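You operate a simulated robot arm through the tools that you are given. There is no shell and no other tool. Be economical: measure what you need, move in short steps, check, and stop when the job is done.

Carry out the task below with a simulated robot arm. There is one attempt and no reset: what you move stays moved.

Task
Get the island cooling again, set to +3, and clear the alarm.
Fine: open the service door, cool switch on, cold dial to +3, wait till the display shows +5 or less, then press reset; the red lamp ends dark, the door closed; the ice well lever stays.

Only the result counts: the job must be done as asked and must still hold three seconds after the hand-in. Knocking over, shifting, dropping, spilling or breaking anything else fails it.

Robot
A 7-joint arm with a two-finger parallel gripper on a trunk, on a base that drives. Base frame: it is fixed to the floor where the robot stands at the start and does not move with it; the origin is under the middle of the robot, x ahead of it, y to its left, z up; the surface under the hand at the start is at about z = 0.72. Readings come in m, rad, newtons and seconds.
With the tool pointing down near the work surface it reaches from about 0.18 to 0.68 m from the robot's upright axis, wherever it stands. Its first joint turns from -2.897 to 2.897 rad. Places, roughly: cold dial [0.5, -0.1, 0.5]; cold display [0.4, -0.1, 0.6]; cool switch [0.4, -0.1, 0.5]; ice well lever [0.8, 0.7, 0.8]; island reset button [0.4, -0.2, 0.5]; red lamp [0.4, -0.3, 0.7]; service door [0.4, -0.1, 0.6]. Payload 3.43 kg.
The TCP is the grasp point between the finger pads, 0.03 m short of the fingertips. In the tool frame z runs along the fingers and y along their closing line. The gripper opens to 0.094 m. The fingers are 0.028 m wide and 0.01 m thick; the gripper's body (0.05 by 0.096 m) begins 0.055 m behind the TCP.
Orientation is that of the tool frame in the base frame, as a unit quaternion [w, x, y, z]. With the fingers straight down and closing along the base's y, the tool's x points along the base's -x, its y along +y and its z along -z.

Tools
- The arm moves only by the tool jog_arm. Its argument "series" is a list of rows, each an object (a shift or turn left out is 0, a gripper value left out holds the last) with "slide": the shift along the base's x, y, z in m, a list of three; "dr": the turn, a rotation vector about the base's x, y, z in rad, a list of three; "claw": the finger opening in m, from 0 to 0.094. In form: [{"slide": [x, y, z], "dr": [rx, ry, rz], "claw": claw}, ...]. A call has 1 to 12 rows; each row shifts and turns the commanded pose from where the row before left it. Each row takes 0.2 s and may step no farther than 0.05 m and 0.15 rad from the row before; otherwise, or with a gripper value out of range, the whole call is refused. Where a pose cannot be reached the arm comes as near as it can. A force on the tool above 40 N (or 10 N above the force at the start of the call, whichever is more), or a blocked arm, ends the call early, and 0.2 s more pass. The fingers move at their own pace (about 0.108 m/s each) and stop on an object; they squeeze with about 30 N. The grip force told is the motor's: it shows also when the fingers shut on nothing. Time passes only in rows, and 0.2 s behind the last, so rows that do not move let the fingers close. It gives the time, the measured TCP pose, the force on the tool (base axes), the opening and the grip force at its end, in the units of the frame above (readings bear some noise), with the torque about the TCP (base axes, N m) and any sound that the robot's microphone picked up, and new pictures: "show" is both (left out), scene, wrist or none.
- Cameras (640 x 400 px; columns grow to the right, rows downward): "scene" is now at [0.3607, -0.1489, 0.9092]; the picture's right is [-0.00, -0.42, -0.91], its down [-0.36, -0.84, 0.39] and it looks along [-0.93, 0.33, -0.15] (base axes); focal length 214 px, centre (320, 200). "wrist" rides on the gripper at [0.076, 0.014, -0.102] in the tool frame; the picture's right is [-0.18, 0.98, 0.00], its down [-0.75, -0.14, -0.64] and it looks along [-0.63, -0.12, 0.77] (tool axes); focal length 243 px, centre (320, 200). There is no depth. A picture from a camera that has moved, and an enlarged one, comes with that camera's place and axes in the base frame and with its lens.
- slide_trunk(by): slides the trunk up (or, below 0, down) by that many m; the arm and the scene camera ride with it, the base frame stays. It gives what a move gives, with no picture.
- roll_base(legs): drives the robot by 1 to 6 legs, each [ahead, left, turn to the left] in m, m and rad, along the robot's own axes; the way and the turn of a leg run together, so that a leg with both is an arc; at most 1.5 m and 3.142 rad a leg. The arm and the cameras ride along, it lands a little off, and it stops where it bumps. It gives what a move gives, and a new picture of the scene camera.
- pan_tilt(pan, tilt): turns the head with the scene camera to pan (to the left, within 1.396 rad either way) and tilt (down, from -0.506 to 1.204), counted from straight ahead of the robot. It gives what a move gives, and a new picture of the scene camera.
- close_up(camera, box): a new picture of the part [left, top, right, bottom] of that camera's present view, enlarged. The clock stands still meanwhile.
- job_done(): hands the job in; it is judged then, once.

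Work in short steps. Places have to be worked out from the pictures, the camera data and where the tool is seen: move nearer, look again, correct. Check each grasp and each placing, and mend what went wrong. You have 120 turns and 260 pictures in all, those below and enlarged ones among them. Open the gripper and draw the arm clear of the work before you hand the job in, unless the task says otherwise; then end with one line.

The tools are called by a JSON object that holds its "fn" and its "kwargs". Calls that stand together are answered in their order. jog_arm: Moves the arm, as the interface text tells. Its arguments: {"type":"object","properties":{"series":{"type":"array","items":{"type":"object","properties":{"slide":{"type":"array","items":{"type":"number"}},"dr":{"type":"array","items":{"type":"number"}},"claw":{"type":"number"}}}},"show":{"type":"string","enum":["both","scene","wrist","none"]}},"required":["series"]} The other tools are called the same way: slide_trunk (by) slides the trunk up or down; roll_base (legs) drives the base; pan_tilt (pan, tilt) turns the head that bears the scene camera; close_up (camera, box) takes an enlarged picture of a part of a camera's view; job_done () hands the job in.

At the start:

```text
t: 0.0
tool_pos: [0.3502, -0.1993, 0.8044]
orientation: [0.001, 0.0, 1.0, -0.001]
wrist_force: [0.8, -0.4, 0.1]
wrist_torque: [0.01, 0.04, 0.03]
gripper_width: 0.0939
gripper_force: 0.0
trunk travel left (down, up): [-0.225, 0.365]
robot x, y, heading: [0.0006, -0.0026, 0.001]
head pan, tilt: [1.134, 1.201]
```

scene: 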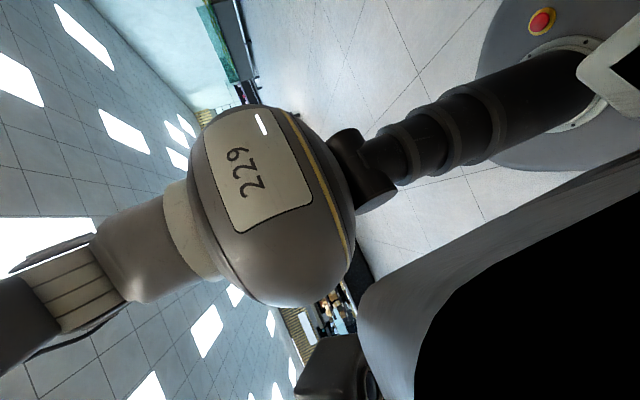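
wrist: 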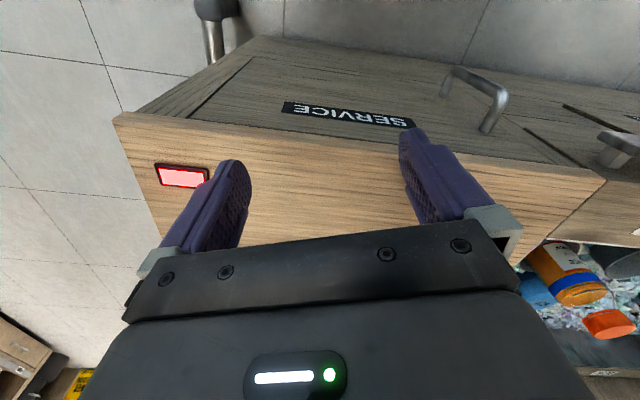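

The wrist view shows the island's front with SERVICE and the red lamp; the scene camera looks the wrong way, so I turn the head toward the work.

{"fn": "pan_tilt", "kwargs": {"pan": 0, "tilt": 0.6}}

{"fn": "close_up", "kwargs": {"camera": "wrist", "box": [100, 0, 640, 338]}}

```text
t: 1.4
tool_pos: [0.3518, -0.2, 0.8049]
orientation: [0.0, 0.0, 1.0, 0.001]
wrist_force: [-0.1, -0.5, -0.3]
wrist_torque: [0.04, 0.01, 0.01]
gripper_width: 0.0941
gripper_force: 0.0
trunk travel left (down, up): [-0.225, 0.365]
robot x, y, heading: [0.0003, 0.0011, 0.0]
head pan, tilt: [0.0, 0.6]
camera scene: at [0.4053, -0.1995, 0.8445], right [0.0, -1.0, 0.0], down [-0.82, 0.0, 0.57], along [-0.57, 0.0, -0.82], focal length 214 px, centre (320, 200)
```

scene: 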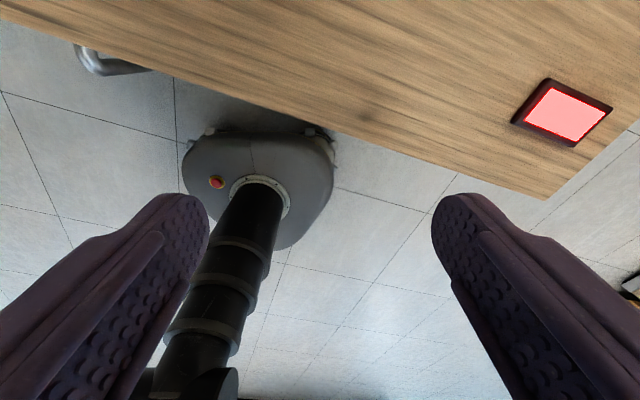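

```text
1.18 times, centred on (370, 169) of wrist
camera zoom: at [0.2748, -0.1857, 0.9072], right [0.18, 0.98, 0.0], down [0.75, -0.14, 0.64], along [0.63, -0.12, -0.77], focal length 287 px, centre (261, 237)
```

zoom: 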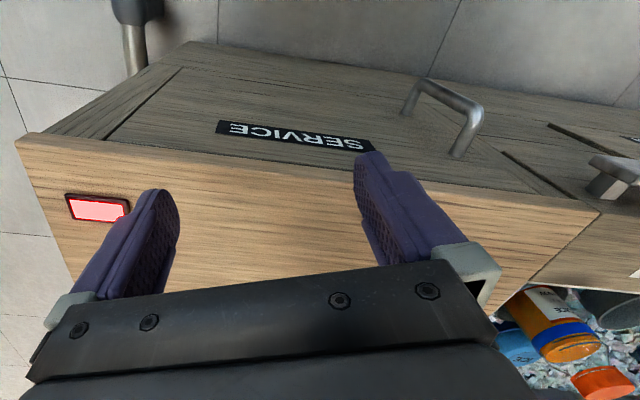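

The scene camera actually rides on the hand. I judge the island front to be yawed about -0.33 rad, with its right corner near (0.32,-0.36) and a vertical door handle near (0.40,0.01,0.46..0.61), hinge on the right. I back off and square up to it.

{"fn": "roll_base", "kwargs": {"legs": [[-0.3, 0, 0], [0, 0, -0.33], [0, 0.12, 0]]}}

{"fn": "pan_tilt", "kwargs": {"pan": 0, "tilt": -0.5}}

{"fn": "close_up", "kwargs": {"camera": "wrist", "box": [0, 0, 640, 400]}}

```text
t: 5.3
tool_pos: [0.0072, -0.1878, 0.8045]
orientation: [-0.001, 0.165, 0.986, 0.001]
wrist_force: [0.2, 0.7, -0.3]
wrist_torque: [0.02, 0.05, -0.02]
gripper_width: 0.094
gripper_force: 0.1
trunk travel left (down, up): [-0.225, 0.365]
robot x, y, heading: [-0.2624, 0.115, -0.337]
head pan, tilt: [0.0, 0.6]
camera scene: at [0.0576, -0.2068, 0.8446], right [-0.33, -0.95, 0.0], down [-0.78, 0.27, 0.57], along [-0.53, 0.18, -0.82], focal length 214 px, centre (320, 200)
```

scene: 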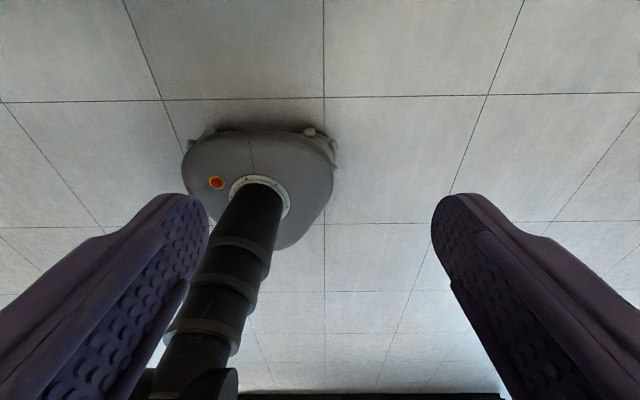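

```text
t: 6.6
tool_pos: [0.0085, -0.1887, 0.8039]
orientation: [0.001, 0.167, 0.986, 0.0]
wrist_force: [-0.5, -0.3, -0.1]
wrist_torque: [-0.01, -0.01, 0.0]
gripper_width: 0.0944
gripper_force: 0.0
trunk travel left (down, up): [-0.225, 0.365]
robot x, y, heading: [-0.2577, 0.1135, -0.331]
head pan, tilt: [0.0, -0.499]
camera scene: at [0.1475, -0.2382, 0.8657], right [-0.33, -0.95, 0.0], down [-0.83, 0.29, -0.48], along [0.45, -0.16, -0.88], focal length 214 px, centre (320, 200)
```

scene: 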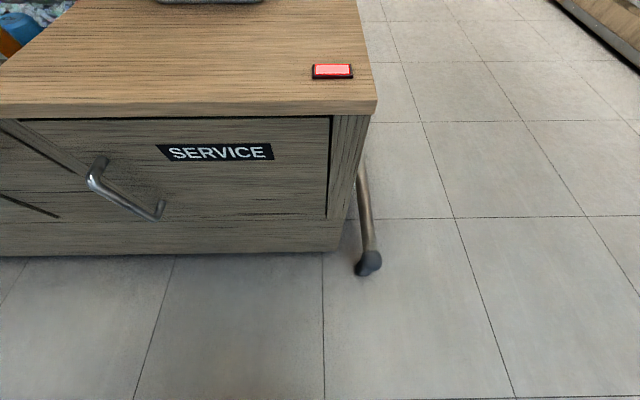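

```text
1.00 times, centred on (320, 200) of wrist (not enlarged: the box is as wide or as high as the picture)
camera zoom: at [-0.0611, -0.1512, 0.9072], right [0.5, 0.87, 0.0], down [0.67, -0.38, 0.64], along [0.56, -0.32, -0.77], focal length 243 px, centre (320, 200)
```

zoom: 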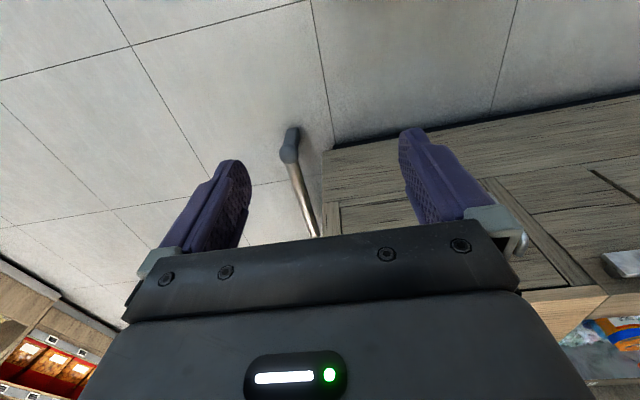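

The front view puts the handle bar near (0.39,-0.005), z 0.47–0.62, and the door's hinge edge near (0.33,-0.32). Now I swing the tool to point forward and move to about 0.2 m in front of the handle.

{"fn": "jog_arm", "kwargs": {"series": [{"slide": [0.0219, 0.0229, -0.0231], "dr": [-0.0464, -0.1351, 0]}, {"slide": [0.0219, 0.0229, -0.0231], "dr": [-0.0464, -0.1351, 0]}, {"slide": [0.0219, 0.0229, -0.0231], "dr": [-0.0464, -0.1351, 0]}, {"slide": [0.0219, 0.0229, -0.0231], "dr": [-0.0464, -0.1351, 0]}, {"slide": [0.0219, 0.0229, -0.0231], "dr": [-0.0464, -0.1351, 0]}, {"slide": [0.0219, 0.0229, -0.0231], "dr": [-0.0464, -0.1351, 0]}], "show": "both"}}

```text
t: 8.0
tool_pos: [0.1377, -0.0515, 0.6661]
orientation: [0.41, 0.151, 0.897, -0.069]
wrist_force: [-0.6, -0.5, 0.0]
wrist_torque: [0.01, 0.01, 0.01]
gripper_width: 0.0939
gripper_force: 0.1
trunk travel left (down, up): [-0.225, 0.365]
robot x, y, heading: [-0.2607, 0.1138, -0.335]
head pan, tilt: [0.0, -0.499]
camera scene: at [0.1847, -0.0678, 0.819], right [-0.33, -0.95, 0.0], down [-0.2, 0.07, -0.98], along [0.92, -0.32, -0.21], focal length 214 px, centre (320, 200)
camera wrist: at [0.0218, 0.0034, 0.6754], right [0.43, 0.89, 0.14], down [-0.04, -0.14, 0.99], along [0.9, -0.44, -0.02], focal length 243 px, centre (320, 200)
```

scene: 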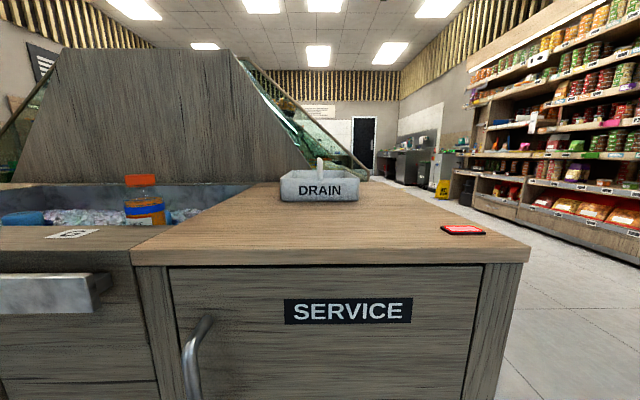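
wrist: 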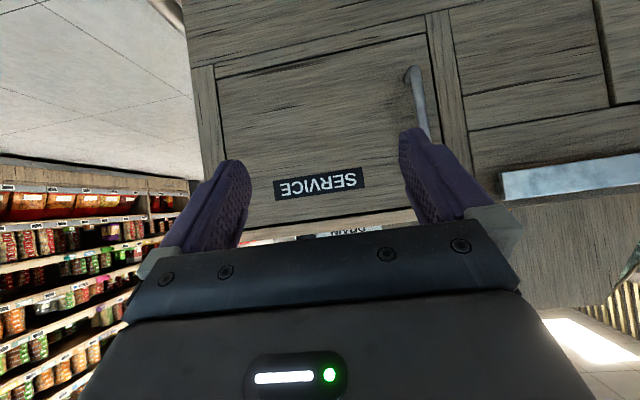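

Good: the view is now clear. I continue the remaining rotation to horizontal.

{"fn": "jog_arm", "kwargs": {"series": [{"slide": [0.0219, 0.0229, -0.0231], "dr": [-0.0464, -0.1351, 0]}, {"slide": [0.0219, 0.0229, -0.0231], "dr": [-0.0464, -0.1351, 0]}, {"slide": [0.0219, 0.0229, -0.0231], "dr": [-0.0464, -0.1351, 0]}, {"slide": [0.0219, 0.0229, -0.0231], "dr": [-0.0464, -0.1351, 0]}, {"slide": [0.0219, 0.0229, -0.0231], "dr": [-0.0464, -0.1351, 0]}], "show": "wrist"}}

{"fn": "pan_tilt", "kwargs": {"pan": 0, "tilt": 0.5}}

```text
t: 9.2
tool_pos: [0.2741, 0.1335, 0.684]
orientation: [0.699, 0.118, 0.696, -0.116]
wrist_force: [-0.5, 0.5, 0.6]
wrist_torque: [0.01, -0.01, 0.03]
gripper_width: 0.0941
gripper_force: 0.0
out of reach, approached as far as the arm can: row 3, 4, 5
trunk travel left (down, up): [-0.225, 0.365]
robot x, y, heading: [-0.2611, 0.1148, -0.33]
head pan, tilt: [0.0, -0.499]
camera wrist: at [0.1812, 0.1799, 0.6079], right [0.32, 0.93, 0.19], down [-0.66, 0.07, 0.75], along [0.68, -0.36, 0.63], focal length 243 px, centre (320, 200)
```

wrist: 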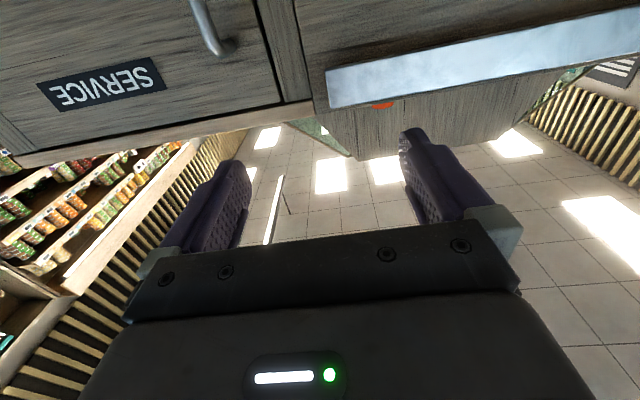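

```text
t: 10.5
tool_pos: [0.274, 0.1338, 0.6827]
orientation: [0.698, 0.116, 0.698, -0.115]
wrist_force: [-1.0, -0.2, -0.3]
wrist_torque: [0.02, 0.01, -0.01]
gripper_width: 0.0941
gripper_force: 0.0
trunk travel left (down, up): [-0.225, 0.365]
robot x, y, heading: [-0.2593, 0.1133, -0.328]
head pan, tilt: [0.0, 0.499]
camera scene: at [0.2359, 0.1465, 0.7456], right [-0.32, -0.95, 0.0], down [-0.45, 0.16, -0.88], along [0.83, -0.28, -0.48], focal length 214 px, centre (320, 200)
```

scene: 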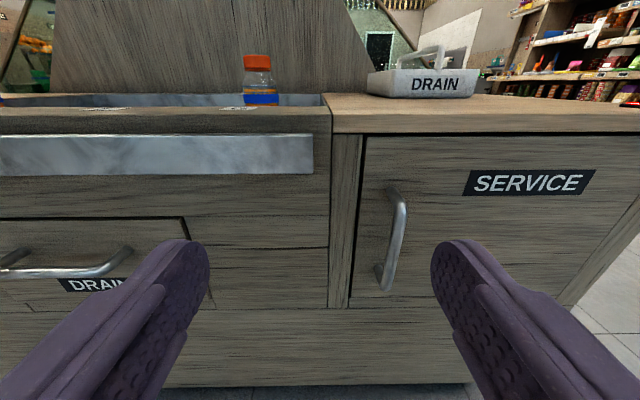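

The arm stopped at z 0.68 for reach; lowering the trunk brings the hand to handle height. The hand is about 0.2 m off the face, so that's clear.

{"fn": "slide_trunk", "kwargs": {"by": -0.18}}

{"fn": "close_up", "kwargs": {"camera": "scene", "box": [0, 0, 640, 400]}}

```text
t: 12.5
tool_pos: [0.2728, 0.1343, 0.5045]
orientation: [0.698, 0.117, 0.697, -0.116]
wrist_force: [1.0, 1.1, 0.3]
wrist_torque: [-0.02, 0.01, -0.04]
gripper_width: 0.0939
gripper_force: 0.0
trunk travel left (down, up): [-0.045, 0.545]
robot x, y, heading: [-0.2605, 0.1143, -0.334]
head pan, tilt: [0.0, 0.499]
```

```text
1.00 times, centred on (320, 200) of scene (not enlarged: the box is as wide or as high as the picture)
camera zoom: at [0.2359, 0.1466, 0.5658], right [-0.32, -0.95, 0.0], down [-0.45, 0.16, -0.88], along [0.83, -0.28, -0.48], focal length 214 px, centre (320, 200)
```

zoom: 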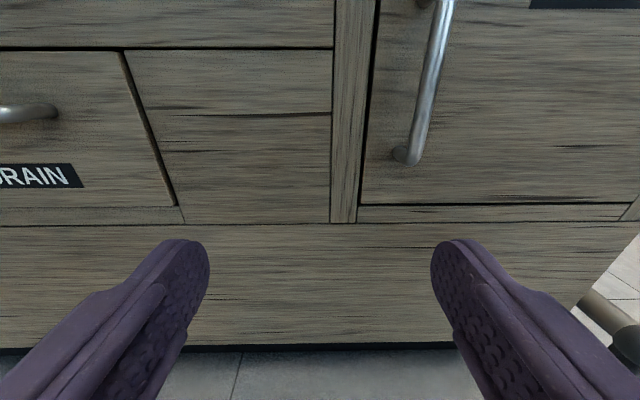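

Triangulated from the two heights, the handle bar is near (0.393, 0.000), z 0.50–0.64. I shift right and up to line up at z≈0.565, staying ~0.15 m back.

{"fn": "jog_arm", "kwargs": {"series": [{"slide": [-0.0094, -0.0277, 0.02]}, {"slide": [-0.0094, -0.0277, 0.02]}, {"slide": [-0.0094, -0.0277, 0.02]}, {"slide": [0.045, -0.0153, 0.0]}], "show": "scene"}}

```text
t: 13.5
tool_pos: [0.2906, 0.0357, 0.5653]
orientation: [0.698, 0.116, 0.697, -0.116]
wrist_force: [0.4, -0.9, -0.4]
wrist_torque: [-0.01, -0.01, 0.02]
gripper_width: 0.0938
gripper_force: 0.1
trunk travel left (down, up): [-0.045, 0.545]
robot x, y, heading: [-0.2613, 0.1151, -0.337]
head pan, tilt: [0.0, 0.499]
camera scene: at [0.2527, 0.048, 0.6269], right [-0.33, -0.95, 0.0], down [-0.45, 0.16, -0.88], along [0.83, -0.28, -0.48], focal length 214 px, centre (320, 200)
```

scene: 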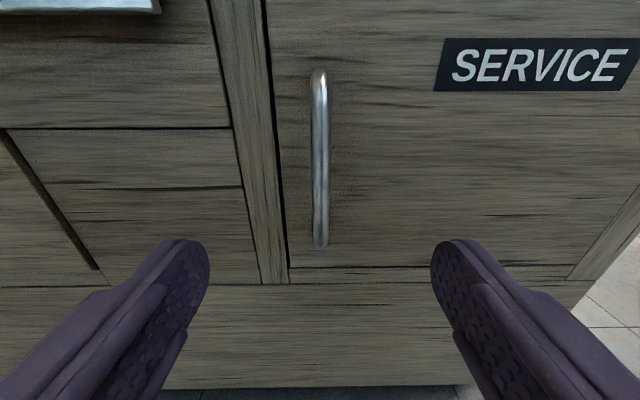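

The bar is centred between the fingers. I advance ~0.105 m and close.

{"fn": "jog_arm", "kwargs": {"series": [{"slide": [0.0331, -0.0113, 0]}, {"slide": [0.0331, -0.0113, 0]}, {"slide": [0.0322, -0.011, 0]}, {}, {"claw": 0.0}, {}, {}, {}], "show": "scene"}}

```text
t: 15.3
tool_pos: [0.3881, 0.0017, 0.5625]
orientation: [0.698, 0.117, 0.697, -0.116]
wrist_force: [-1.3, -2.7, 0.8]
wrist_torque: [-0.36, 0.28, -0.01]
gripper_width: 0.014
gripper_force: 45.2
trunk travel left (down, up): [-0.045, 0.545]
robot x, y, heading: [-0.265, 0.1162, -0.335]
head pan, tilt: [0.0, 0.499]
camera scene: at [0.3502, 0.0139, 0.6251], right [-0.33, -0.95, 0.0], down [-0.45, 0.16, -0.88], along [0.83, -0.29, -0.48], focal length 214 px, centre (320, 200)
```

scene: 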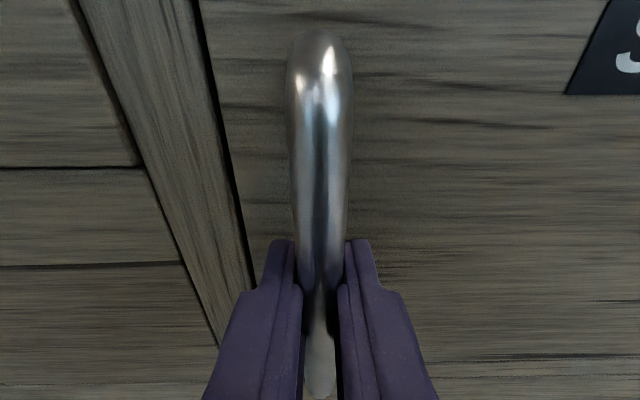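

The handle is gripped (14 mm). I pull along the hinge arc: a first 0.3 rad with the tool turning along.

{"fn": "jog_arm", "kwargs": {"series": [{"slide": [-0.0324, 0.0041, 0], "dr": [0, 0, 0.1]}, {"slide": [-0.0326, 0.0009, 0], "dr": [0, 0, 0.1]}, {"slide": [-0.0326, -0.0025, 0], "dr": [0, 0, 0.1]}], "show": "scene"}}

```text
t: 16.1
tool_pos: [0.2905, 0.0022, 0.5627]
orientation: [0.707, 0.013, 0.707, -0.012]
wrist_force: [4.2, -25.0, -1.7]
wrist_torque: [-0.26, 1.0, -0.32]
gripper_width: 0.014
gripper_force: 45.1
trunk travel left (down, up): [-0.045, 0.545]
robot x, y, heading: [-0.2595, 0.1151, -0.337]
head pan, tilt: [0.0, 0.499]
camera scene: at [0.2513, 0.0023, 0.6251], right [-0.04, -1.0, 0.0], down [-0.48, 0.02, -0.88], along [0.88, -0.03, -0.48], focal length 214 px, centre (320, 200)
```

scene: 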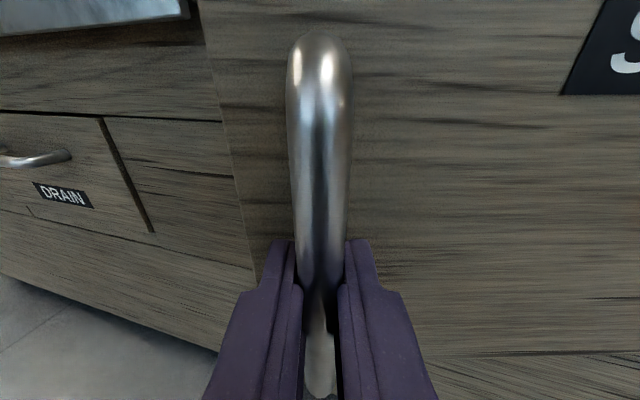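

The door swings; the -25 N in y says my arc is a bit too wide. I continue with a little more toward the hinge.

{"fn": "jog_arm", "kwargs": {"series": [{"slide": [-0.0318, -0.0105, 0], "dr": [0, 0, 0.1]}, {"slide": [-0.0314, -0.012, 0], "dr": [0, 0, 0.1]}], "show": "none"}}

```text
t: 16.7
tool_pos: [0.228, -0.0156, 0.5624]
orientation: [0.704, -0.06, 0.705, 0.061]
wrist_force: [-1.2, 1.5, -7.1]
wrist_torque: [-0.34, -0.39, -0.1]
gripper_width: 0.0138
gripper_force: 44.7
trunk travel left (down, up): [-0.045, 0.545]
robot x, y, heading: [-0.2593, 0.1134, -0.336]
head pan, tilt: [0.0, 0.499]
```

Force is low, so the arc fits (radius ≈0.322, hinge ≈(0.331,-0.320)). I continue to about 0.9–1.0 rad open.

{"fn": "jog_arm", "kwargs": {"series": [{"slide": [-0.0301, -0.0112, 0], "dr": [0, 0, 0.1]}, {"slide": [-0.0285, -0.0147, 0], "dr": [0, 0, 0.1]}, {"slide": [-0.0269, -0.0174, 0], "dr": [0, 0, 0.1]}], "show": "none"}}

```text
t: 17.0
tool_pos: [0.2246, -0.0176, 0.5624]
orientation: [0.703, -0.066, 0.705, 0.068]
wrist_force: [28.4, 0.3, -8.2]
wrist_torque: [0.05, 0.77, 0.85]
gripper_width: 0.0135
gripper_force: 45.2
trunk travel left (down, up): [-0.045, 0.545]
robot x, y, heading: [-0.2598, 0.1124, -0.332]
head pan, tilt: [0.0, 0.499]
stopped in row 1: the force on the tool passed its limit at 113 N (the readings are from after the stop); the commanded pose is now the measured one
```

Something stopped the door at ~0.5 rad (113 N). I look before going on.

{"fn": "close_up", "kwargs": {"camera": "wrist", "box": [0, 0, 640, 400]}}

{"fn": "pan_tilt", "kwargs": {"pan": 0.6, "tilt": 0.3}}

```text
1.00 times, centred on (320, 200) of wrist (not enlarged: the box is as wide or as high as the picture)
camera zoom: at [0.1201, -0.0232, 0.4874], right [-0.19, 0.96, 0.19], down [-0.6, -0.26, 0.76], along [0.78, 0.03, 0.63], focal length 243 px, centre (320, 200)
```

zoom: 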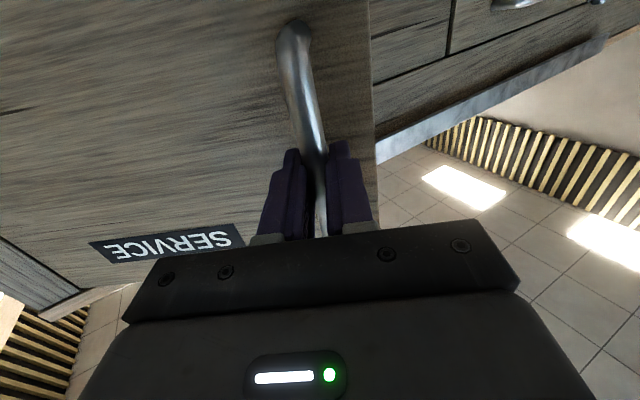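

```text
t: 18.0
tool_pos: [0.223, -0.0162, 0.5623]
orientation: [0.702, -0.067, 0.705, 0.071]
wrist_force: [45.4, 21.3, -12.5]
wrist_torque: [-1.76, 1.83, -1.35]
gripper_width: 0.0136
gripper_force: 44.7
trunk travel left (down, up): [-0.045, 0.545]
robot x, y, heading: [-0.2591, 0.116, -0.336]
head pan, tilt: [0.6, 0.3]
camera scene: at [0.1616, 0.0235, 0.6439], right [0.71, -0.71, -0.01], down [-0.21, -0.21, -0.95], along [0.67, 0.68, -0.3], focal length 214 px, centre (320, 200)
```

scene: 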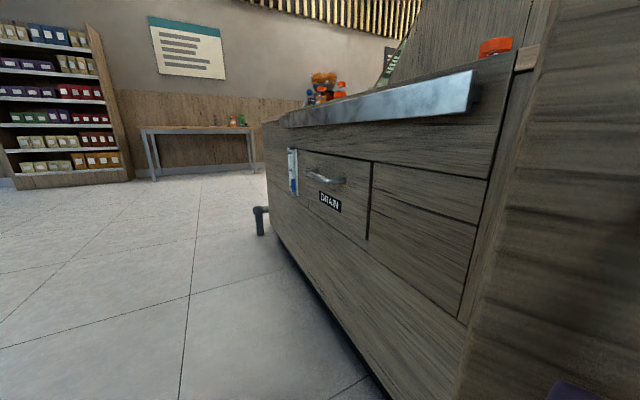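

The hand is still straining. I ease forward a few mm, release, back off, and look at the door from farther away.

{"fn": "jog_arm", "kwargs": {"series": [{"slide": [0.004, 0.0, 0]}, {"claw": 0.06}, {}, {"slide": [-0.0345, -0.006, 0]}, {"slide": [-0.0345, -0.006, 0]}], "show": "wrist"}}

{"fn": "pan_tilt", "kwargs": {"pan": 0, "tilt": 0.2}}

```text
t: 18.9
tool_pos: [0.2176, -0.0189, 0.5613]
orientation: [0.698, -0.064, 0.71, 0.072]
wrist_force: [34.7, -1.6, -16.6]
wrist_torque: [0.63, 0.23, 1.27]
gripper_width: 0.06
gripper_force: 0.0
trunk travel left (down, up): [-0.045, 0.545]
robot x, y, heading: [-0.2605, 0.1156, -0.334]
head pan, tilt: [0.6, 0.3]
stopped in row 4: the force on the tool passed its limit at 137 N (the readings are from after the stop); the commanded pose is now the measured one
camera wrist: at [0.1125, -0.0244, 0.4861], right [-0.18, 0.96, 0.2], down [-0.59, -0.27, 0.76], along [0.79, 0.02, 0.62], focal length 243 px, centre (320, 200)
```

wrist: 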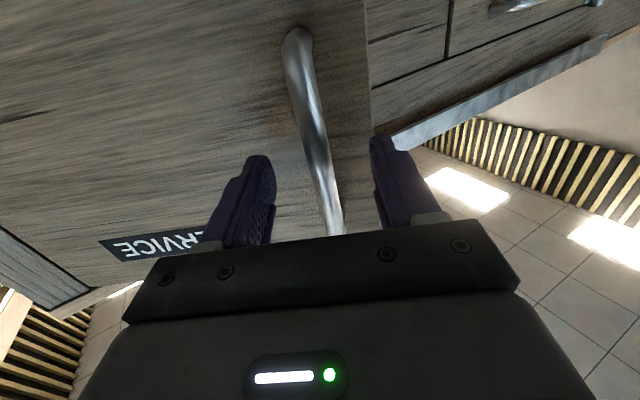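

```text
t: 19.9
tool_pos: [0.2174, -0.0193, 0.5603]
orientation: [0.698, -0.064, 0.709, 0.072]
wrist_force: [67.3, -32.8, -19.3]
wrist_torque: [2.86, 2.05, 6.22]
gripper_width: 0.0601
gripper_force: 0.1
trunk travel left (down, up): [-0.045, 0.545]
robot x, y, heading: [-0.2602, 0.1144, -0.334]
head pan, tilt: [0.0, 0.201]
camera scene: at [0.1818, -0.0266, 0.6512], right [0.2, -0.98, -0.01], down [-0.21, -0.03, -0.98], along [0.96, 0.2, -0.21], focal length 214 px, centre (320, 200)
```

scene: 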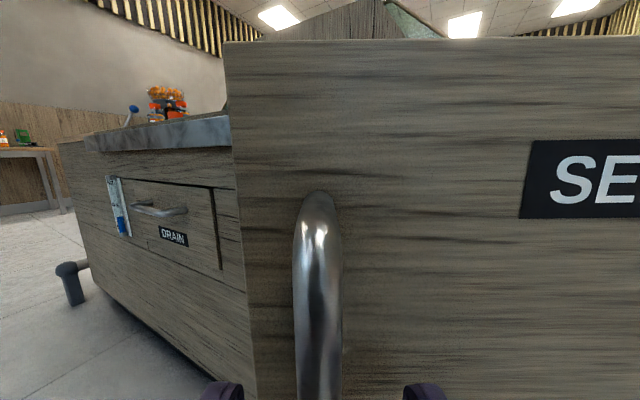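

The fingers are open yet the force persists, so it is the hand pressing against the robot's own arm behind it, not a door stop. I ease forward 2 cm, then drive the base back along the tool's direction to free the fingers from the handle.

{"fn": "jog_arm", "kwargs": {"series": [{"slide": [0.01, 0.002, 0]}, {"slide": [0.01, 0.002, 0]}], "show": "none"}}

{"fn": "roll_base", "kwargs": {"legs": [[-0.16, -0.09, 0]]}}

```text
t: 20.5
tool_pos: [0.2367, -0.0154, 0.5614]
orientation: [0.7, -0.064, 0.708, 0.071]
wrist_force: [-0.2, 0.6, 0.2]
wrist_torque: [0.02, 0.05, 0.03]
gripper_width: 0.0602
gripper_force: 0.1
trunk travel left (down, up): [-0.045, 0.545]
robot x, y, heading: [-0.2617, 0.1128, -0.333]
head pan, tilt: [0.0, 0.201]
```

```text
t: 22.0
tool_pos: [0.057, -0.0486, 0.5612]
orientation: [0.699, -0.065, 0.709, 0.072]
wrist_force: [1.0, -0.1, -1.0]
wrist_torque: [-0.03, -0.02, -0.05]
gripper_width: 0.0598
gripper_force: 0.0
trunk travel left (down, up): [-0.045, 0.545]
robot x, y, heading: [-0.4443, 0.0828, -0.334]
head pan, tilt: [0.0, 0.201]
camera scene: at [0.0203, -0.0568, 0.6516], right [0.19, -0.98, -0.01], down [-0.21, -0.03, -0.98], along [0.96, 0.19, -0.21], focal length 214 px, centre (320, 200)
```

scene: 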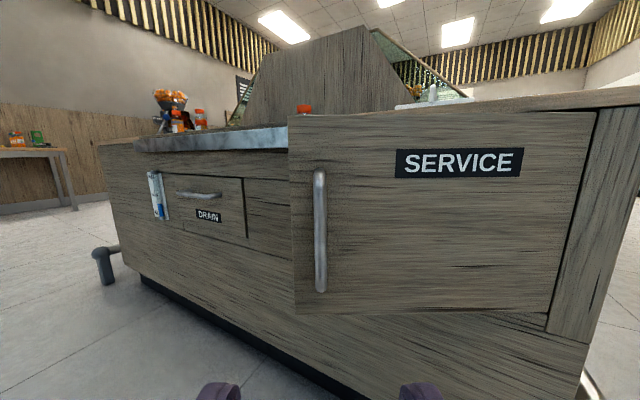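

The door stays ajar at ~0.5 rad and the handle is centred again. With more room behind, I re-grip the handle.

{"fn": "jog_arm", "kwargs": {"series": [{"slide": [0.0417, 0.0083, 0]}, {"slide": [0.0417, 0.0083, 0]}, {"slide": [0.0417, 0.0083, 0]}, {"slide": [0.0417, 0.0083, 0]}, {"claw": 0}, {}, {}, {}], "show": "none"}}

```text
t: 23.8
tool_pos: [0.2224, -0.0163, 0.5617]
orientation: [0.699, -0.063, 0.709, 0.07]
wrist_force: [2.6, -5.7, -0.8]
wrist_torque: [-1.36, 0.13, -0.05]
gripper_width: 0.0136
gripper_force: 45.3
trunk travel left (down, up): [-0.045, 0.545]
robot x, y, heading: [-0.4398, 0.0827, -0.333]
head pan, tilt: [0.0, 0.201]
```

Gripped again. I pull on along the arc.

{"fn": "jog_arm", "kwargs": {"series": [{"slide": [-0.0301, -0.0112, 0], "dr": [0, 0, 0.08]}, {"slide": [-0.0285, -0.0147, 0], "dr": [0, 0, 0.08]}, {"slide": [-0.0269, -0.0174, 0], "dr": [0, 0, 0.08]}], "show": "none"}}

```text
t: 24.7
tool_pos: [0.1383, -0.0656, 0.5618]
orientation: [0.686, -0.145, 0.698, 0.148]
wrist_force: [5.7, -7.2, -8.9]
wrist_torque: [-1.29, -0.01, -0.25]
gripper_width: 0.0139
gripper_force: 44.7
trunk travel left (down, up): [-0.045, 0.545]
robot x, y, heading: [-0.4429, 0.0806, -0.335]
head pan, tilt: [0.0, 0.201]
stopped in row 3: the force on the tool passed its limit at 46 N (the readings are from after the stop); the commanded pose is now the measured one
```

The door is at about 0.83 rad; the stop was only a mild spike. I continue in smaller steps.

{"fn": "jog_arm", "kwargs": {"series": [{"slide": [-0.0173, -0.0142, 0], "dr": [0, 0, 0.05]}, {"slide": [-0.0163, -0.0153, 0], "dr": [0, 0, 0.05]}, {"slide": [-0.0152, -0.0164, 0], "dr": [0, 0, 0.05]}, {"slide": [-0.014, -0.0175, 0], "dr": [0, 0, 0.05]}, {"slide": [-0.0128, -0.0184, 0], "dr": [0, 0, 0.05]}, {"slide": [-0.0114, -0.0193, 0], "dr": [0, 0, 0.05]}], "show": "scene"}}

```text
t: 25.7
tool_pos: [0.0796, -0.1264, 0.5614]
orientation: [0.668, -0.211, 0.681, 0.211]
wrist_force: [9.9, -7.6, -16.1]
wrist_torque: [-1.3, 0.13, -0.33]
gripper_width: 0.0136
gripper_force: 45.2
trunk travel left (down, up): [-0.045, 0.545]
robot x, y, heading: [-0.4408, 0.0796, -0.331]
head pan, tilt: [0.0, 0.201]
stopped in row 5: the force on the tool passed its limit at 43 N (the readings are from after the stop); the commanded pose is now the measured one
camera scene: at [0.0506, -0.1472, 0.6521], right [0.57, -0.82, -0.01], down [-0.18, -0.12, -0.98], along [0.8, 0.56, -0.22], focal length 214 px, centre (320, 200)
```

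scene: 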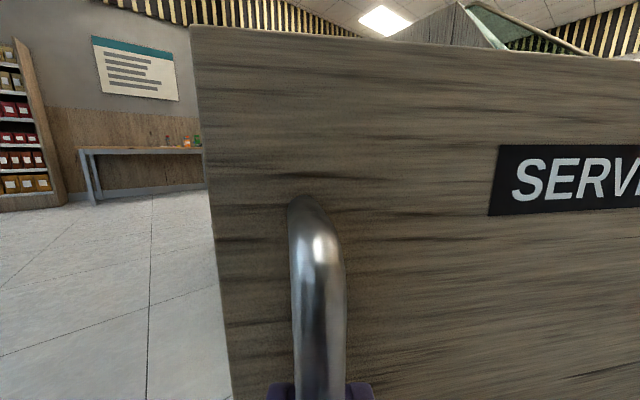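

Door at ~62°. Refit hinge ≈(0.34,-0.32), radius 0.325; I continue the pull.

{"fn": "jog_arm", "kwargs": {"series": [{"slide": [-0.0129, -0.0187, -0.001], "dr": [0, 0, 0.05]}, {"slide": [-0.0116, -0.0196, -0.001], "dr": [0, 0, 0.05]}, {"slide": [-0.0102, -0.0203, 0], "dr": [0, 0, 0.05]}, {"slide": [-0.0087, -0.021, 0], "dr": [0, 0, 0.05]}, {"slide": [-0.0073, -0.0216, 0], "dr": [0, 0, 0.05]}, {"slide": [-0.0057, -0.022, 0], "dr": [0, 0, 0.05]}], "show": "scene"}}

```text
t: 26.7
tool_pos: [0.0429, -0.1917, 0.5628]
orientation: [0.647, -0.265, 0.659, 0.277]
wrist_force: [9.7, -3.9, -17.4]
wrist_torque: [-1.06, -0.67, -0.27]
gripper_width: 0.0139
gripper_force: 44.6
out of reach, approached as far as the arm can: row 4
trunk travel left (down, up): [-0.045, 0.545]
robot x, y, heading: [-0.4384, 0.083, -0.334]
head pan, tilt: [0.0, 0.201]
stopped in row 4: the force on the tool passed its limit at 43 N (the readings are from after the stop); the commanded pose is now the measured one
camera scene: at [0.0181, -0.2188, 0.6523], right [0.71, -0.71, -0.02], down [-0.16, -0.13, -0.98], along [0.69, 0.69, -0.21], focal length 214 px, centre (320, 200)
```

scene: 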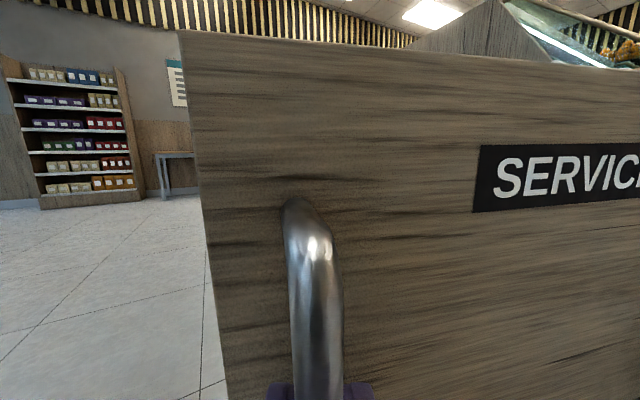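

Door is at ~75°. I release the handle and drive the base back along the tool axis, then further back, to come round to the inner side.

{"fn": "jog_arm", "kwargs": {"series": [{"claw": 0.06}, {}, {}], "show": "none"}}

{"fn": "roll_base", "kwargs": {"legs": [[-0.06, -0.12, 0], [-0.2, 0, 0]]}}

```text
t: 27.5
tool_pos: [0.0421, -0.1917, 0.5636]
orientation: [0.649, -0.265, 0.657, 0.277]
wrist_force: [0.7, -0.3, -0.2]
wrist_torque: [-0.03, 0.01, 0.01]
gripper_width: 0.06
gripper_force: 0.0
trunk travel left (down, up): [-0.045, 0.545]
robot x, y, heading: [-0.4425, 0.082, -0.328]
head pan, tilt: [0.0, 0.201]
```

```text
t: 30.0
tool_pos: [-0.2439, -0.2187, 0.5642]
orientation: [0.649, -0.264, 0.658, 0.277]
wrist_force: [0.1, 0.7, 0.0]
wrist_torque: [-0.01, 0.01, 0.01]
gripper_width: 0.0597
gripper_force: 0.1
trunk travel left (down, up): [-0.045, 0.545]
robot x, y, heading: [-0.725, 0.0517, -0.333]
head pan, tilt: [0.0, 0.201]
camera scene: at [-0.2691, -0.2479, 0.6539], right [0.71, -0.71, -0.02], down [-0.16, -0.13, -0.98], along [0.69, 0.69, -0.2], focal length 214 px, centre (320, 200)
```

scene: 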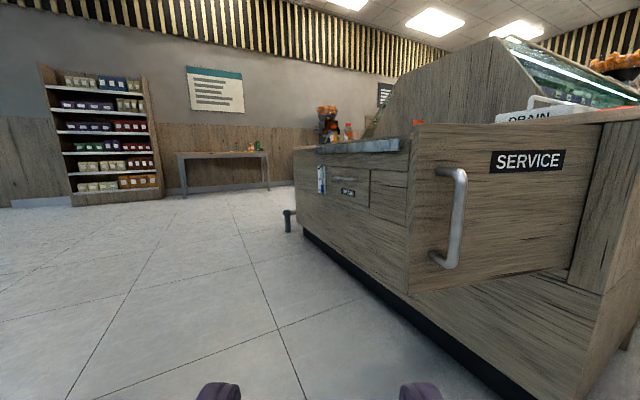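

I turn the hand to face the island squarely and shift it left.

{"fn": "jog_arm", "kwargs": {"series": [{"slide": [0.008, 0.026, 0], "dr": [0, 0, -0.14]}, {"slide": [0.008, 0.026, 0], "dr": [0, 0, -0.14]}, {"slide": [0.008, 0.026, 0], "dr": [0, 0, -0.14]}, {"slide": [0.008, 0.026, 0], "dr": [0, 0, -0.14]}, {"slide": [0.008, 0.026, 0], "dr": [0, 0, -0.14]}, {"slide": [0.008, 0.026, 0], "dr": [0, 0, -0.14]}, {"slide": [0.008, 0.026, 0], "dr": [0, 0, -0.14]}, {"slide": [0.008, 0.026, 0], "dr": [0, 0, -0.14], "claw": 0.0}], "show": "scene"}}

```text
t: 31.8
tool_pos: [-0.1802, -0.0132, 0.5634]
orientation: [0.696, 0.127, 0.698, -0.111]
wrist_force: [0.2, 0.4, -0.2]
wrist_torque: [-0.04, -0.02, 0.0]
gripper_width: 0.0001
gripper_force: 21.1
trunk travel left (down, up): [-0.045, 0.545]
robot x, y, heading: [-0.7264, 0.0489, -0.333]
head pan, tilt: [0.0, 0.201]
camera scene: at [-0.2164, -0.0031, 0.6541], right [-0.33, -0.94, -0.02], down [-0.19, 0.09, -0.98], along [0.92, -0.32, -0.2], focal length 214 px, centre (320, 200)
```

scene: 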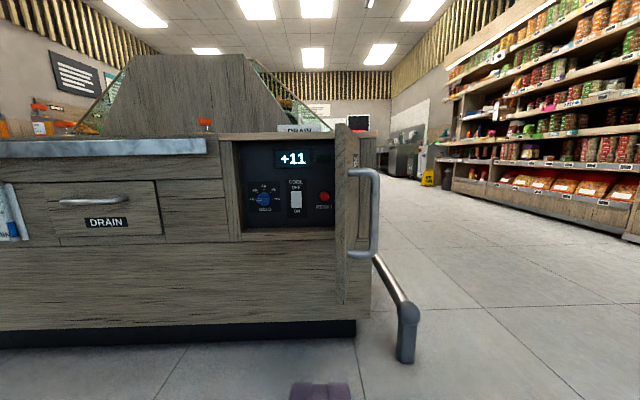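

The panel is visible: display +11, a dial on the left, the COOL rocker in the middle, reset on the right. I zoom in.

{"fn": "close_up", "kwargs": {"camera": "scene", "box": [220, 120, 380, 220]}}

```text
4.00 times, centred on (300, 170) of scene
camera zoom: at [-0.2164, -0.0031, 0.6541], right [-0.33, -0.94, -0.02], down [-0.19, 0.09, -0.98], along [0.92, -0.32, -0.2], focal length 858 px, centre (400, 320)
```

zoom: 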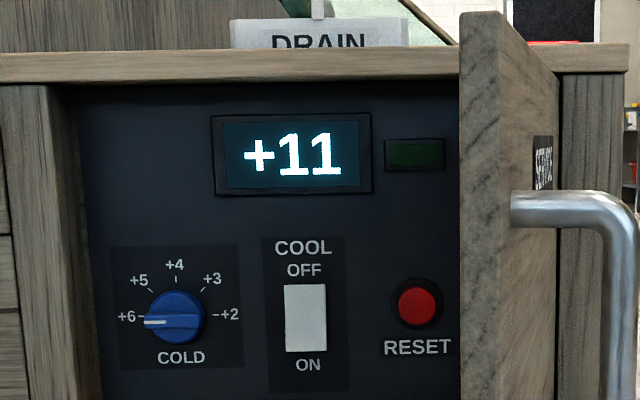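

Dial points at +6 and must turn clockwise 135° to +3; the rocker is OFF (top); reset is red at right. I drive closer and left, then push the door further open from inside.

{"fn": "roll_base", "kwargs": {"legs": [[0, 0.2, 0], [0.33, 0, 0]]}}

```text
t: 35.2
tool_pos: [0.1995, 0.0702, 0.5653]
orientation: [0.697, 0.124, 0.698, -0.11]
wrist_force: [-0.1, 0.3, -0.2]
wrist_torque: [-0.01, -0.03, 0.03]
gripper_width: 0.0
gripper_force: 29.7
trunk travel left (down, up): [-0.045, 0.545]
robot x, y, heading: [-0.3482, 0.1315, -0.338]
head pan, tilt: [0.0, 0.201]
camera scene: at [0.1634, 0.0793, 0.6541], right [-0.33, -0.94, -0.02], down [-0.19, 0.09, -0.98], along [0.93, -0.32, -0.2], focal length 214 px, centre (320, 200)
```

scene: 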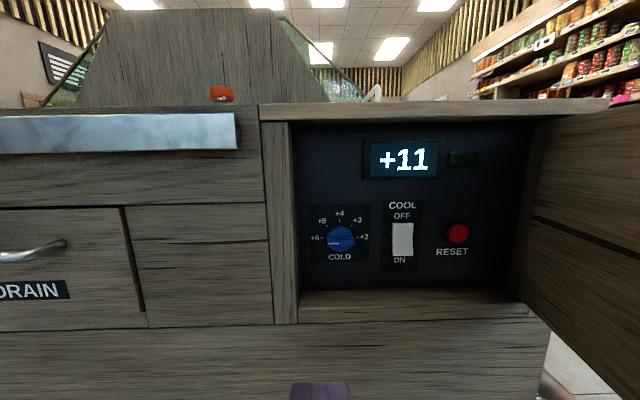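

Triangulated: dial ≈(0.445,-0.052,0.529), switch ≈(0.427,-0.148,0.520), reset ≈(0.400,-0.231,0.53), panel recessed about 4 cm. I sweep right to push the door further open.

{"fn": "jog_arm", "kwargs": {"series": [{"slide": [-0.0129, -0.0378, 0]}, {"slide": [-0.0129, -0.0378, 0]}, {"slide": [-0.0129, -0.0378, 0]}, {"slide": [-0.0129, -0.0378, 0]}, {"slide": [-0.0129, -0.0378, 0]}, {"slide": [-0.0129, -0.0378, 0]}, {"slide": [-0.0129, -0.0378, 0]}, {"slide": [-0.0129, -0.0378, 0]}], "show": "scene"}}

```text
t: 37.0
tool_pos: [0.0966, -0.2342, 0.5639]
orientation: [0.697, 0.125, 0.698, -0.109]
wrist_force: [0.2, 0.2, -0.4]
wrist_torque: [0.01, 0.0, 0.0]
gripper_width: 0.0
gripper_force: 30.0
trunk travel left (down, up): [-0.045, 0.545]
robot x, y, heading: [-0.3444, 0.1317, -0.334]
head pan, tilt: [0.0, 0.201]
camera scene: at [0.0603, -0.2237, 0.6538], right [-0.33, -0.94, -0.02], down [-0.19, 0.09, -0.98], along [0.93, -0.32, -0.2], focal length 214 px, centre (320, 200)
```

scene: 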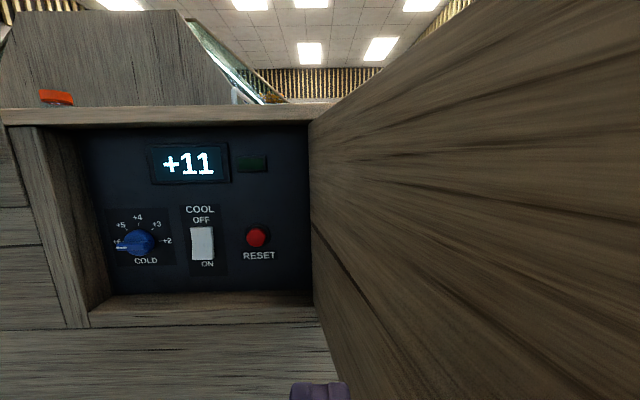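

The door is now about 90° open and out of the way. I line up with the lower half of the rocker and approach to ~5 cm.

{"fn": "jog_arm", "kwargs": {"series": [{"slide": [0.0121, 0.0355, -0.012]}, {"slide": [0.0121, 0.0355, -0.012]}, {"slide": [0.0121, 0.0355, -0.012]}, {"slide": [0.0121, 0.0355, -0.012]}, {"slide": [0.0121, 0.0355, -0.012]}, {"slide": [0.0378, -0.0129, 0]}, {"slide": [0.0378, -0.0129, 0]}, {"slide": [0.0378, -0.0129, 0]}, {"slide": [0.0378, -0.0129, 0]}], "show": "both"}}

```text
t: 39.0
tool_pos: [0.2782, -0.0953, 0.5208]
orientation: [0.697, 0.124, 0.698, -0.11]
wrist_force: [0.6, -0.2, -0.1]
wrist_torque: [0.01, 0.01, 0.05]
gripper_width: 0.0002
gripper_force: 30.1
out of reach, approached as far as the arm can: row 8, 9
trunk travel left (down, up): [-0.045, 0.545]
robot x, y, heading: [-0.3467, 0.1355, -0.336]
head pan, tilt: [0.0, 0.201]
camera scene: at [0.243, -0.0864, 0.6108], right [-0.33, -0.94, -0.02], down [-0.19, 0.09, -0.98], along [0.93, -0.32, -0.2], focal length 214 px, centre (320, 200)
camera wrist: at [0.1864, -0.0483, 0.4455], right [0.32, 0.92, 0.2], down [-0.65, 0.06, 0.75], along [0.68, -0.38, 0.62], focal length 243 px, centre (320, 200)
```

scene: 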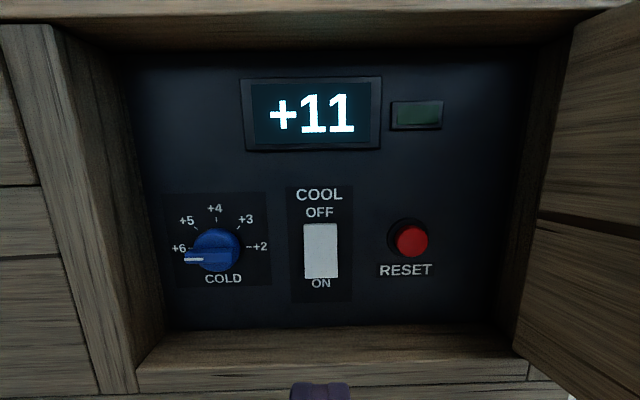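
wrist: 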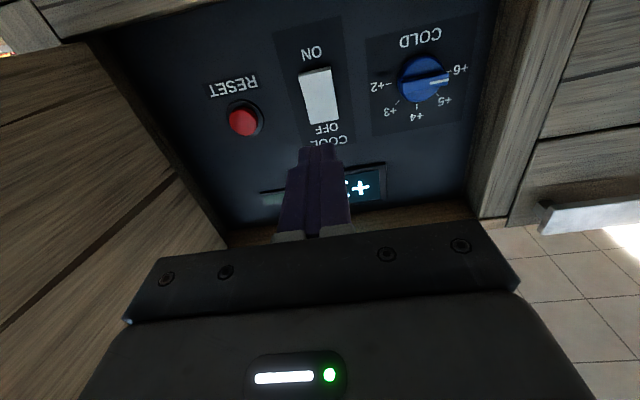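

The arm ran short; I lower the trunk slightly to height 0.505 and drive 9 cm closer (tip stays ~2 cm short of the panel).

{"fn": "slide_trunk", "kwargs": {"by": -0.016}}

{"fn": "roll_base", "kwargs": {"legs": [[0.09, 0, 0]]}}

```text
t: 39.6
tool_pos: [0.2778, -0.0954, 0.506]
orientation: [0.697, 0.124, 0.698, -0.109]
wrist_force: [-0.4, -0.2, -0.6]
wrist_torque: [0.01, -0.01, 0.01]
gripper_width: 0.0001
gripper_force: 30.1
trunk travel left (down, up): [-0.029, 0.561]
robot x, y, heading: [-0.3448, 0.1325, -0.331]
head pan, tilt: [0.0, 0.201]
```

```text
t: 40.7
tool_pos: [0.3654, -0.1266, 0.5058]
orientation: [0.697, 0.124, 0.698, -0.109]
wrist_force: [0.0, 0.2, -0.1]
wrist_torque: [0.01, 0.02, 0.0]
gripper_width: 0.0
gripper_force: 30.0
trunk travel left (down, up): [-0.029, 0.561]
robot x, y, heading: [-0.2558, 0.1026, -0.336]
head pan, tilt: [0.0, 0.201]
camera scene: at [0.3287, -0.117, 0.5949], right [-0.33, -0.94, -0.02], down [-0.19, 0.09, -0.98], along [0.93, -0.32, -0.2], focal length 214 px, centre (320, 200)
```

scene: 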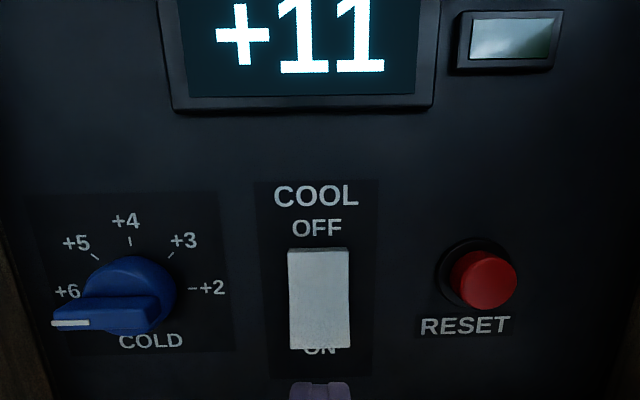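

Rocker's bottom sticks out (OFF), so pressing the bottom half turns it ON. I press in slowly.

{"fn": "jog_arm", "kwargs": {"series": [{"slide": [0.0095, -0.0032, 0]}, {"slide": [0.0095, -0.0032, 0]}, {"slide": [0.0076, -0.0026, 0]}, {"slide": [0.0057, -0.0019, 0]}, {"slide": [0.0047, -0.0016, 0]}], "show": "scene"}}

```text
t: 41.9
tool_pos: [0.3763, -0.1309, 0.5049]
orientation: [0.697, 0.125, 0.698, -0.111]
wrist_force: [-0.2, -0.2, -0.3]
wrist_torque: [0.02, -0.03, 0.01]
gripper_width: 0.0
gripper_force: 29.8
out of reach, approached as far as the arm can: row 2, 3, 4, 5
trunk travel left (down, up): [-0.029, 0.561]
robot x, y, heading: [-0.2554, 0.1042, -0.335]
head pan, tilt: [0.0, 0.201]
camera scene: at [0.3383, -0.1203, 0.5949], right [-0.33, -0.94, -0.02], down [-0.19, 0.09, -0.98], along [0.93, -0.32, -0.2], focal length 214 px, centre (320, 200)
```

scene: 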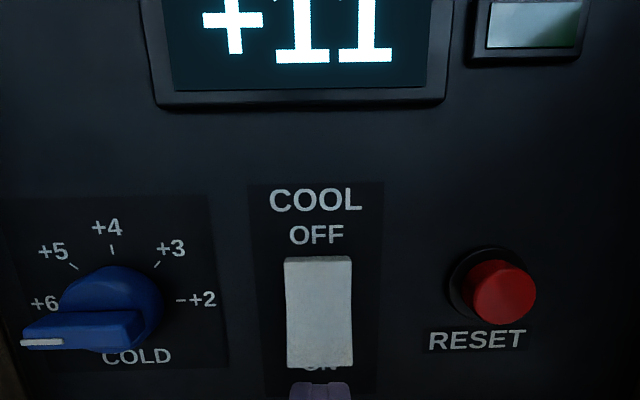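

Out of reach again by a little. I retract 5 cm, drive 8 cm closer, then press with the arm.

{"fn": "jog_arm", "kwargs": {"series": [{"slide": [-0.0237, 0.0081, 0]}, {"slide": [-0.0237, 0.0081, 0]}], "show": "none"}}

{"fn": "roll_base", "kwargs": {"legs": [[0.07, 0, 0]]}}

```text
t: 42.5
tool_pos: [0.3264, -0.1141, 0.5052]
orientation: [0.697, 0.124, 0.698, -0.11]
wrist_force: [0.0, 0.4, -0.1]
wrist_torque: [0.02, 0.01, 0.05]
gripper_width: 0.0
gripper_force: 29.9
trunk travel left (down, up): [-0.029, 0.561]
robot x, y, heading: [-0.2594, 0.1024, -0.33]
head pan, tilt: [0.0, 0.201]
```

```text
t: 43.5
tool_pos: [0.391, -0.137, 0.5044]
orientation: [0.697, 0.124, 0.698, -0.109]
wrist_force: [-0.7, 0.3, 0.5]
wrist_torque: [0.03, -0.01, -0.04]
gripper_width: 0.0001
gripper_force: 29.6
trunk travel left (down, up): [-0.029, 0.561]
robot x, y, heading: [-0.1967, 0.0795, -0.335]
head pan, tilt: [0.0, 0.201]
camera scene: at [0.3566, -0.1268, 0.5947], right [-0.33, -0.94, -0.02], down [-0.19, 0.09, -0.98], along [0.93, -0.32, -0.2], focal length 214 px, centre (320, 200)
```

scene: 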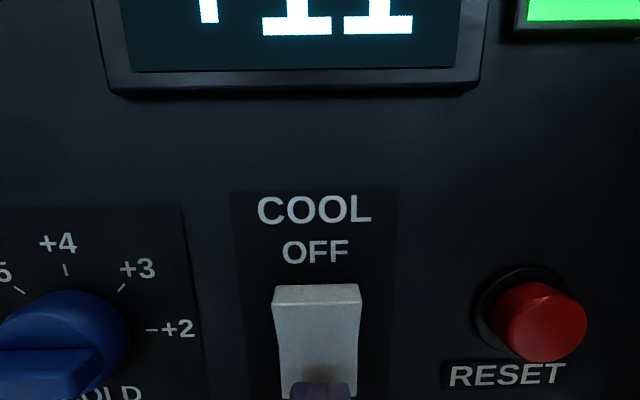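

The green lamp is lit: the base move already pressed the rocker ON. I back off and check.

{"fn": "jog_arm", "kwargs": {"series": [{"slide": [-0.0284, 0.0097, 0]}, {"slide": [-0.0284, 0.0097, 0]}, {"slide": [-0.0284, 0.0097, 0]}], "show": "scene"}}

```text
t: 44.3
tool_pos: [0.3087, -0.108, 0.506]
orientation: [0.697, 0.124, 0.698, -0.11]
wrist_force: [-0.3, -0.3, -0.2]
wrist_torque: [0.02, -0.02, -0.03]
gripper_width: 0.0
gripper_force: 30.9
trunk travel left (down, up): [-0.029, 0.561]
robot x, y, heading: [-0.1927, 0.0807, -0.335]
head pan, tilt: [0.0, 0.201]
camera scene: at [0.2712, -0.0975, 0.5956], right [-0.33, -0.94, -0.02], down [-0.19, 0.09, -0.98], along [0.93, -0.32, -0.2], focal length 214 px, centre (320, 200)
```

scene: 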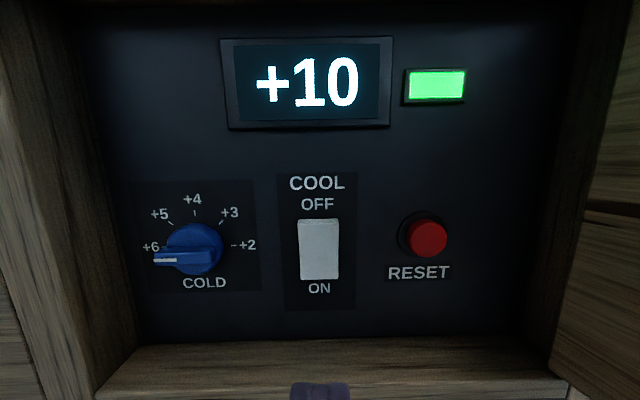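

ON confirmed: green lamp lit, display +10 and falling. Next the dial: I roll the gripper 90° counter-clockwise so the fingers close vertically on the knob's ridge, shifting in front of it (u≈0.33, z≈0.526).

{"fn": "jog_arm", "kwargs": {"series": [{"slide": [0.0028, 0.0083, 0.0018], "dr": [-0.1351, 0.0462, 0]}, {"slide": [0.0028, 0.0083, 0.0018], "dr": [-0.1351, 0.0462, 0]}, {"slide": [0.0028, 0.0083, 0.0018], "dr": [-0.1351, 0.0462, 0]}, {"slide": [0.0028, 0.0083, 0.0018], "dr": [-0.1351, 0.0462, 0]}, {"slide": [0.0028, 0.0083, 0.0018], "dr": [-0.1351, 0.0462, 0]}, {"slide": [0.0028, 0.0083, 0.0018], "dr": [-0.1351, 0.0462, 0]}, {"slide": [0.0028, 0.0083, 0.0018], "dr": [-0.1351, 0.0462, 0]}, {"slide": [0.0028, 0.0083, 0.0018], "dr": [-0.1351, 0.0462, 0]}, {"slide": [0.0028, 0.0083, 0.0018], "dr": [-0.1351, 0.0462, 0]}, {"slide": [0.0028, 0.0083, 0.0018], "dr": [-0.1351, 0.0462, 0]}, {"slide": [0.0028, 0.0083, 0.0018], "dr": [-0.1351, 0.0462, 0], "claw": 0.06}, {}], "show": "both"}}

```text
t: 46.9
tool_pos: [0.3385, -0.0166, 0.5248]
orientation: [0.417, -0.403, 0.579, -0.573]
wrist_force: [0.9, -1.0, 0.2]
wrist_torque: [0.01, -0.03, -0.01]
gripper_width: 0.06
gripper_force: 0.1
trunk travel left (down, up): [-0.029, 0.561]
robot x, y, heading: [-0.1937, 0.0795, -0.331]
head pan, tilt: [0.0, 0.201]
camera scene: at [0.3323, 0.082, 0.5242], right [-0.01, -0.02, 1.0], down [-0.51, -0.86, -0.02], along [0.86, -0.51, 0.0], focal length 214 px, centre (320, 200)
camera wrist: at [0.2158, -0.055, 0.5084], right [0.07, 0.19, -0.98], down [-0.36, 0.92, 0.15], along [0.93, 0.34, 0.13], focal length 243 px, centre (320, 200)
```

scene: 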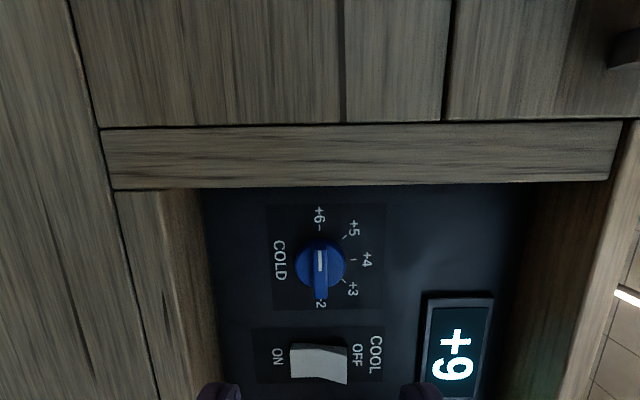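
wrist: 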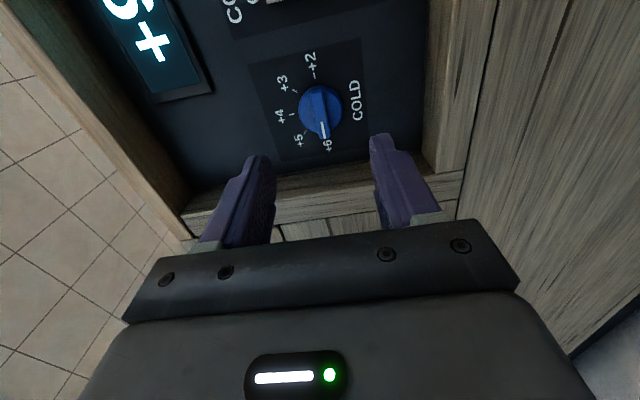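

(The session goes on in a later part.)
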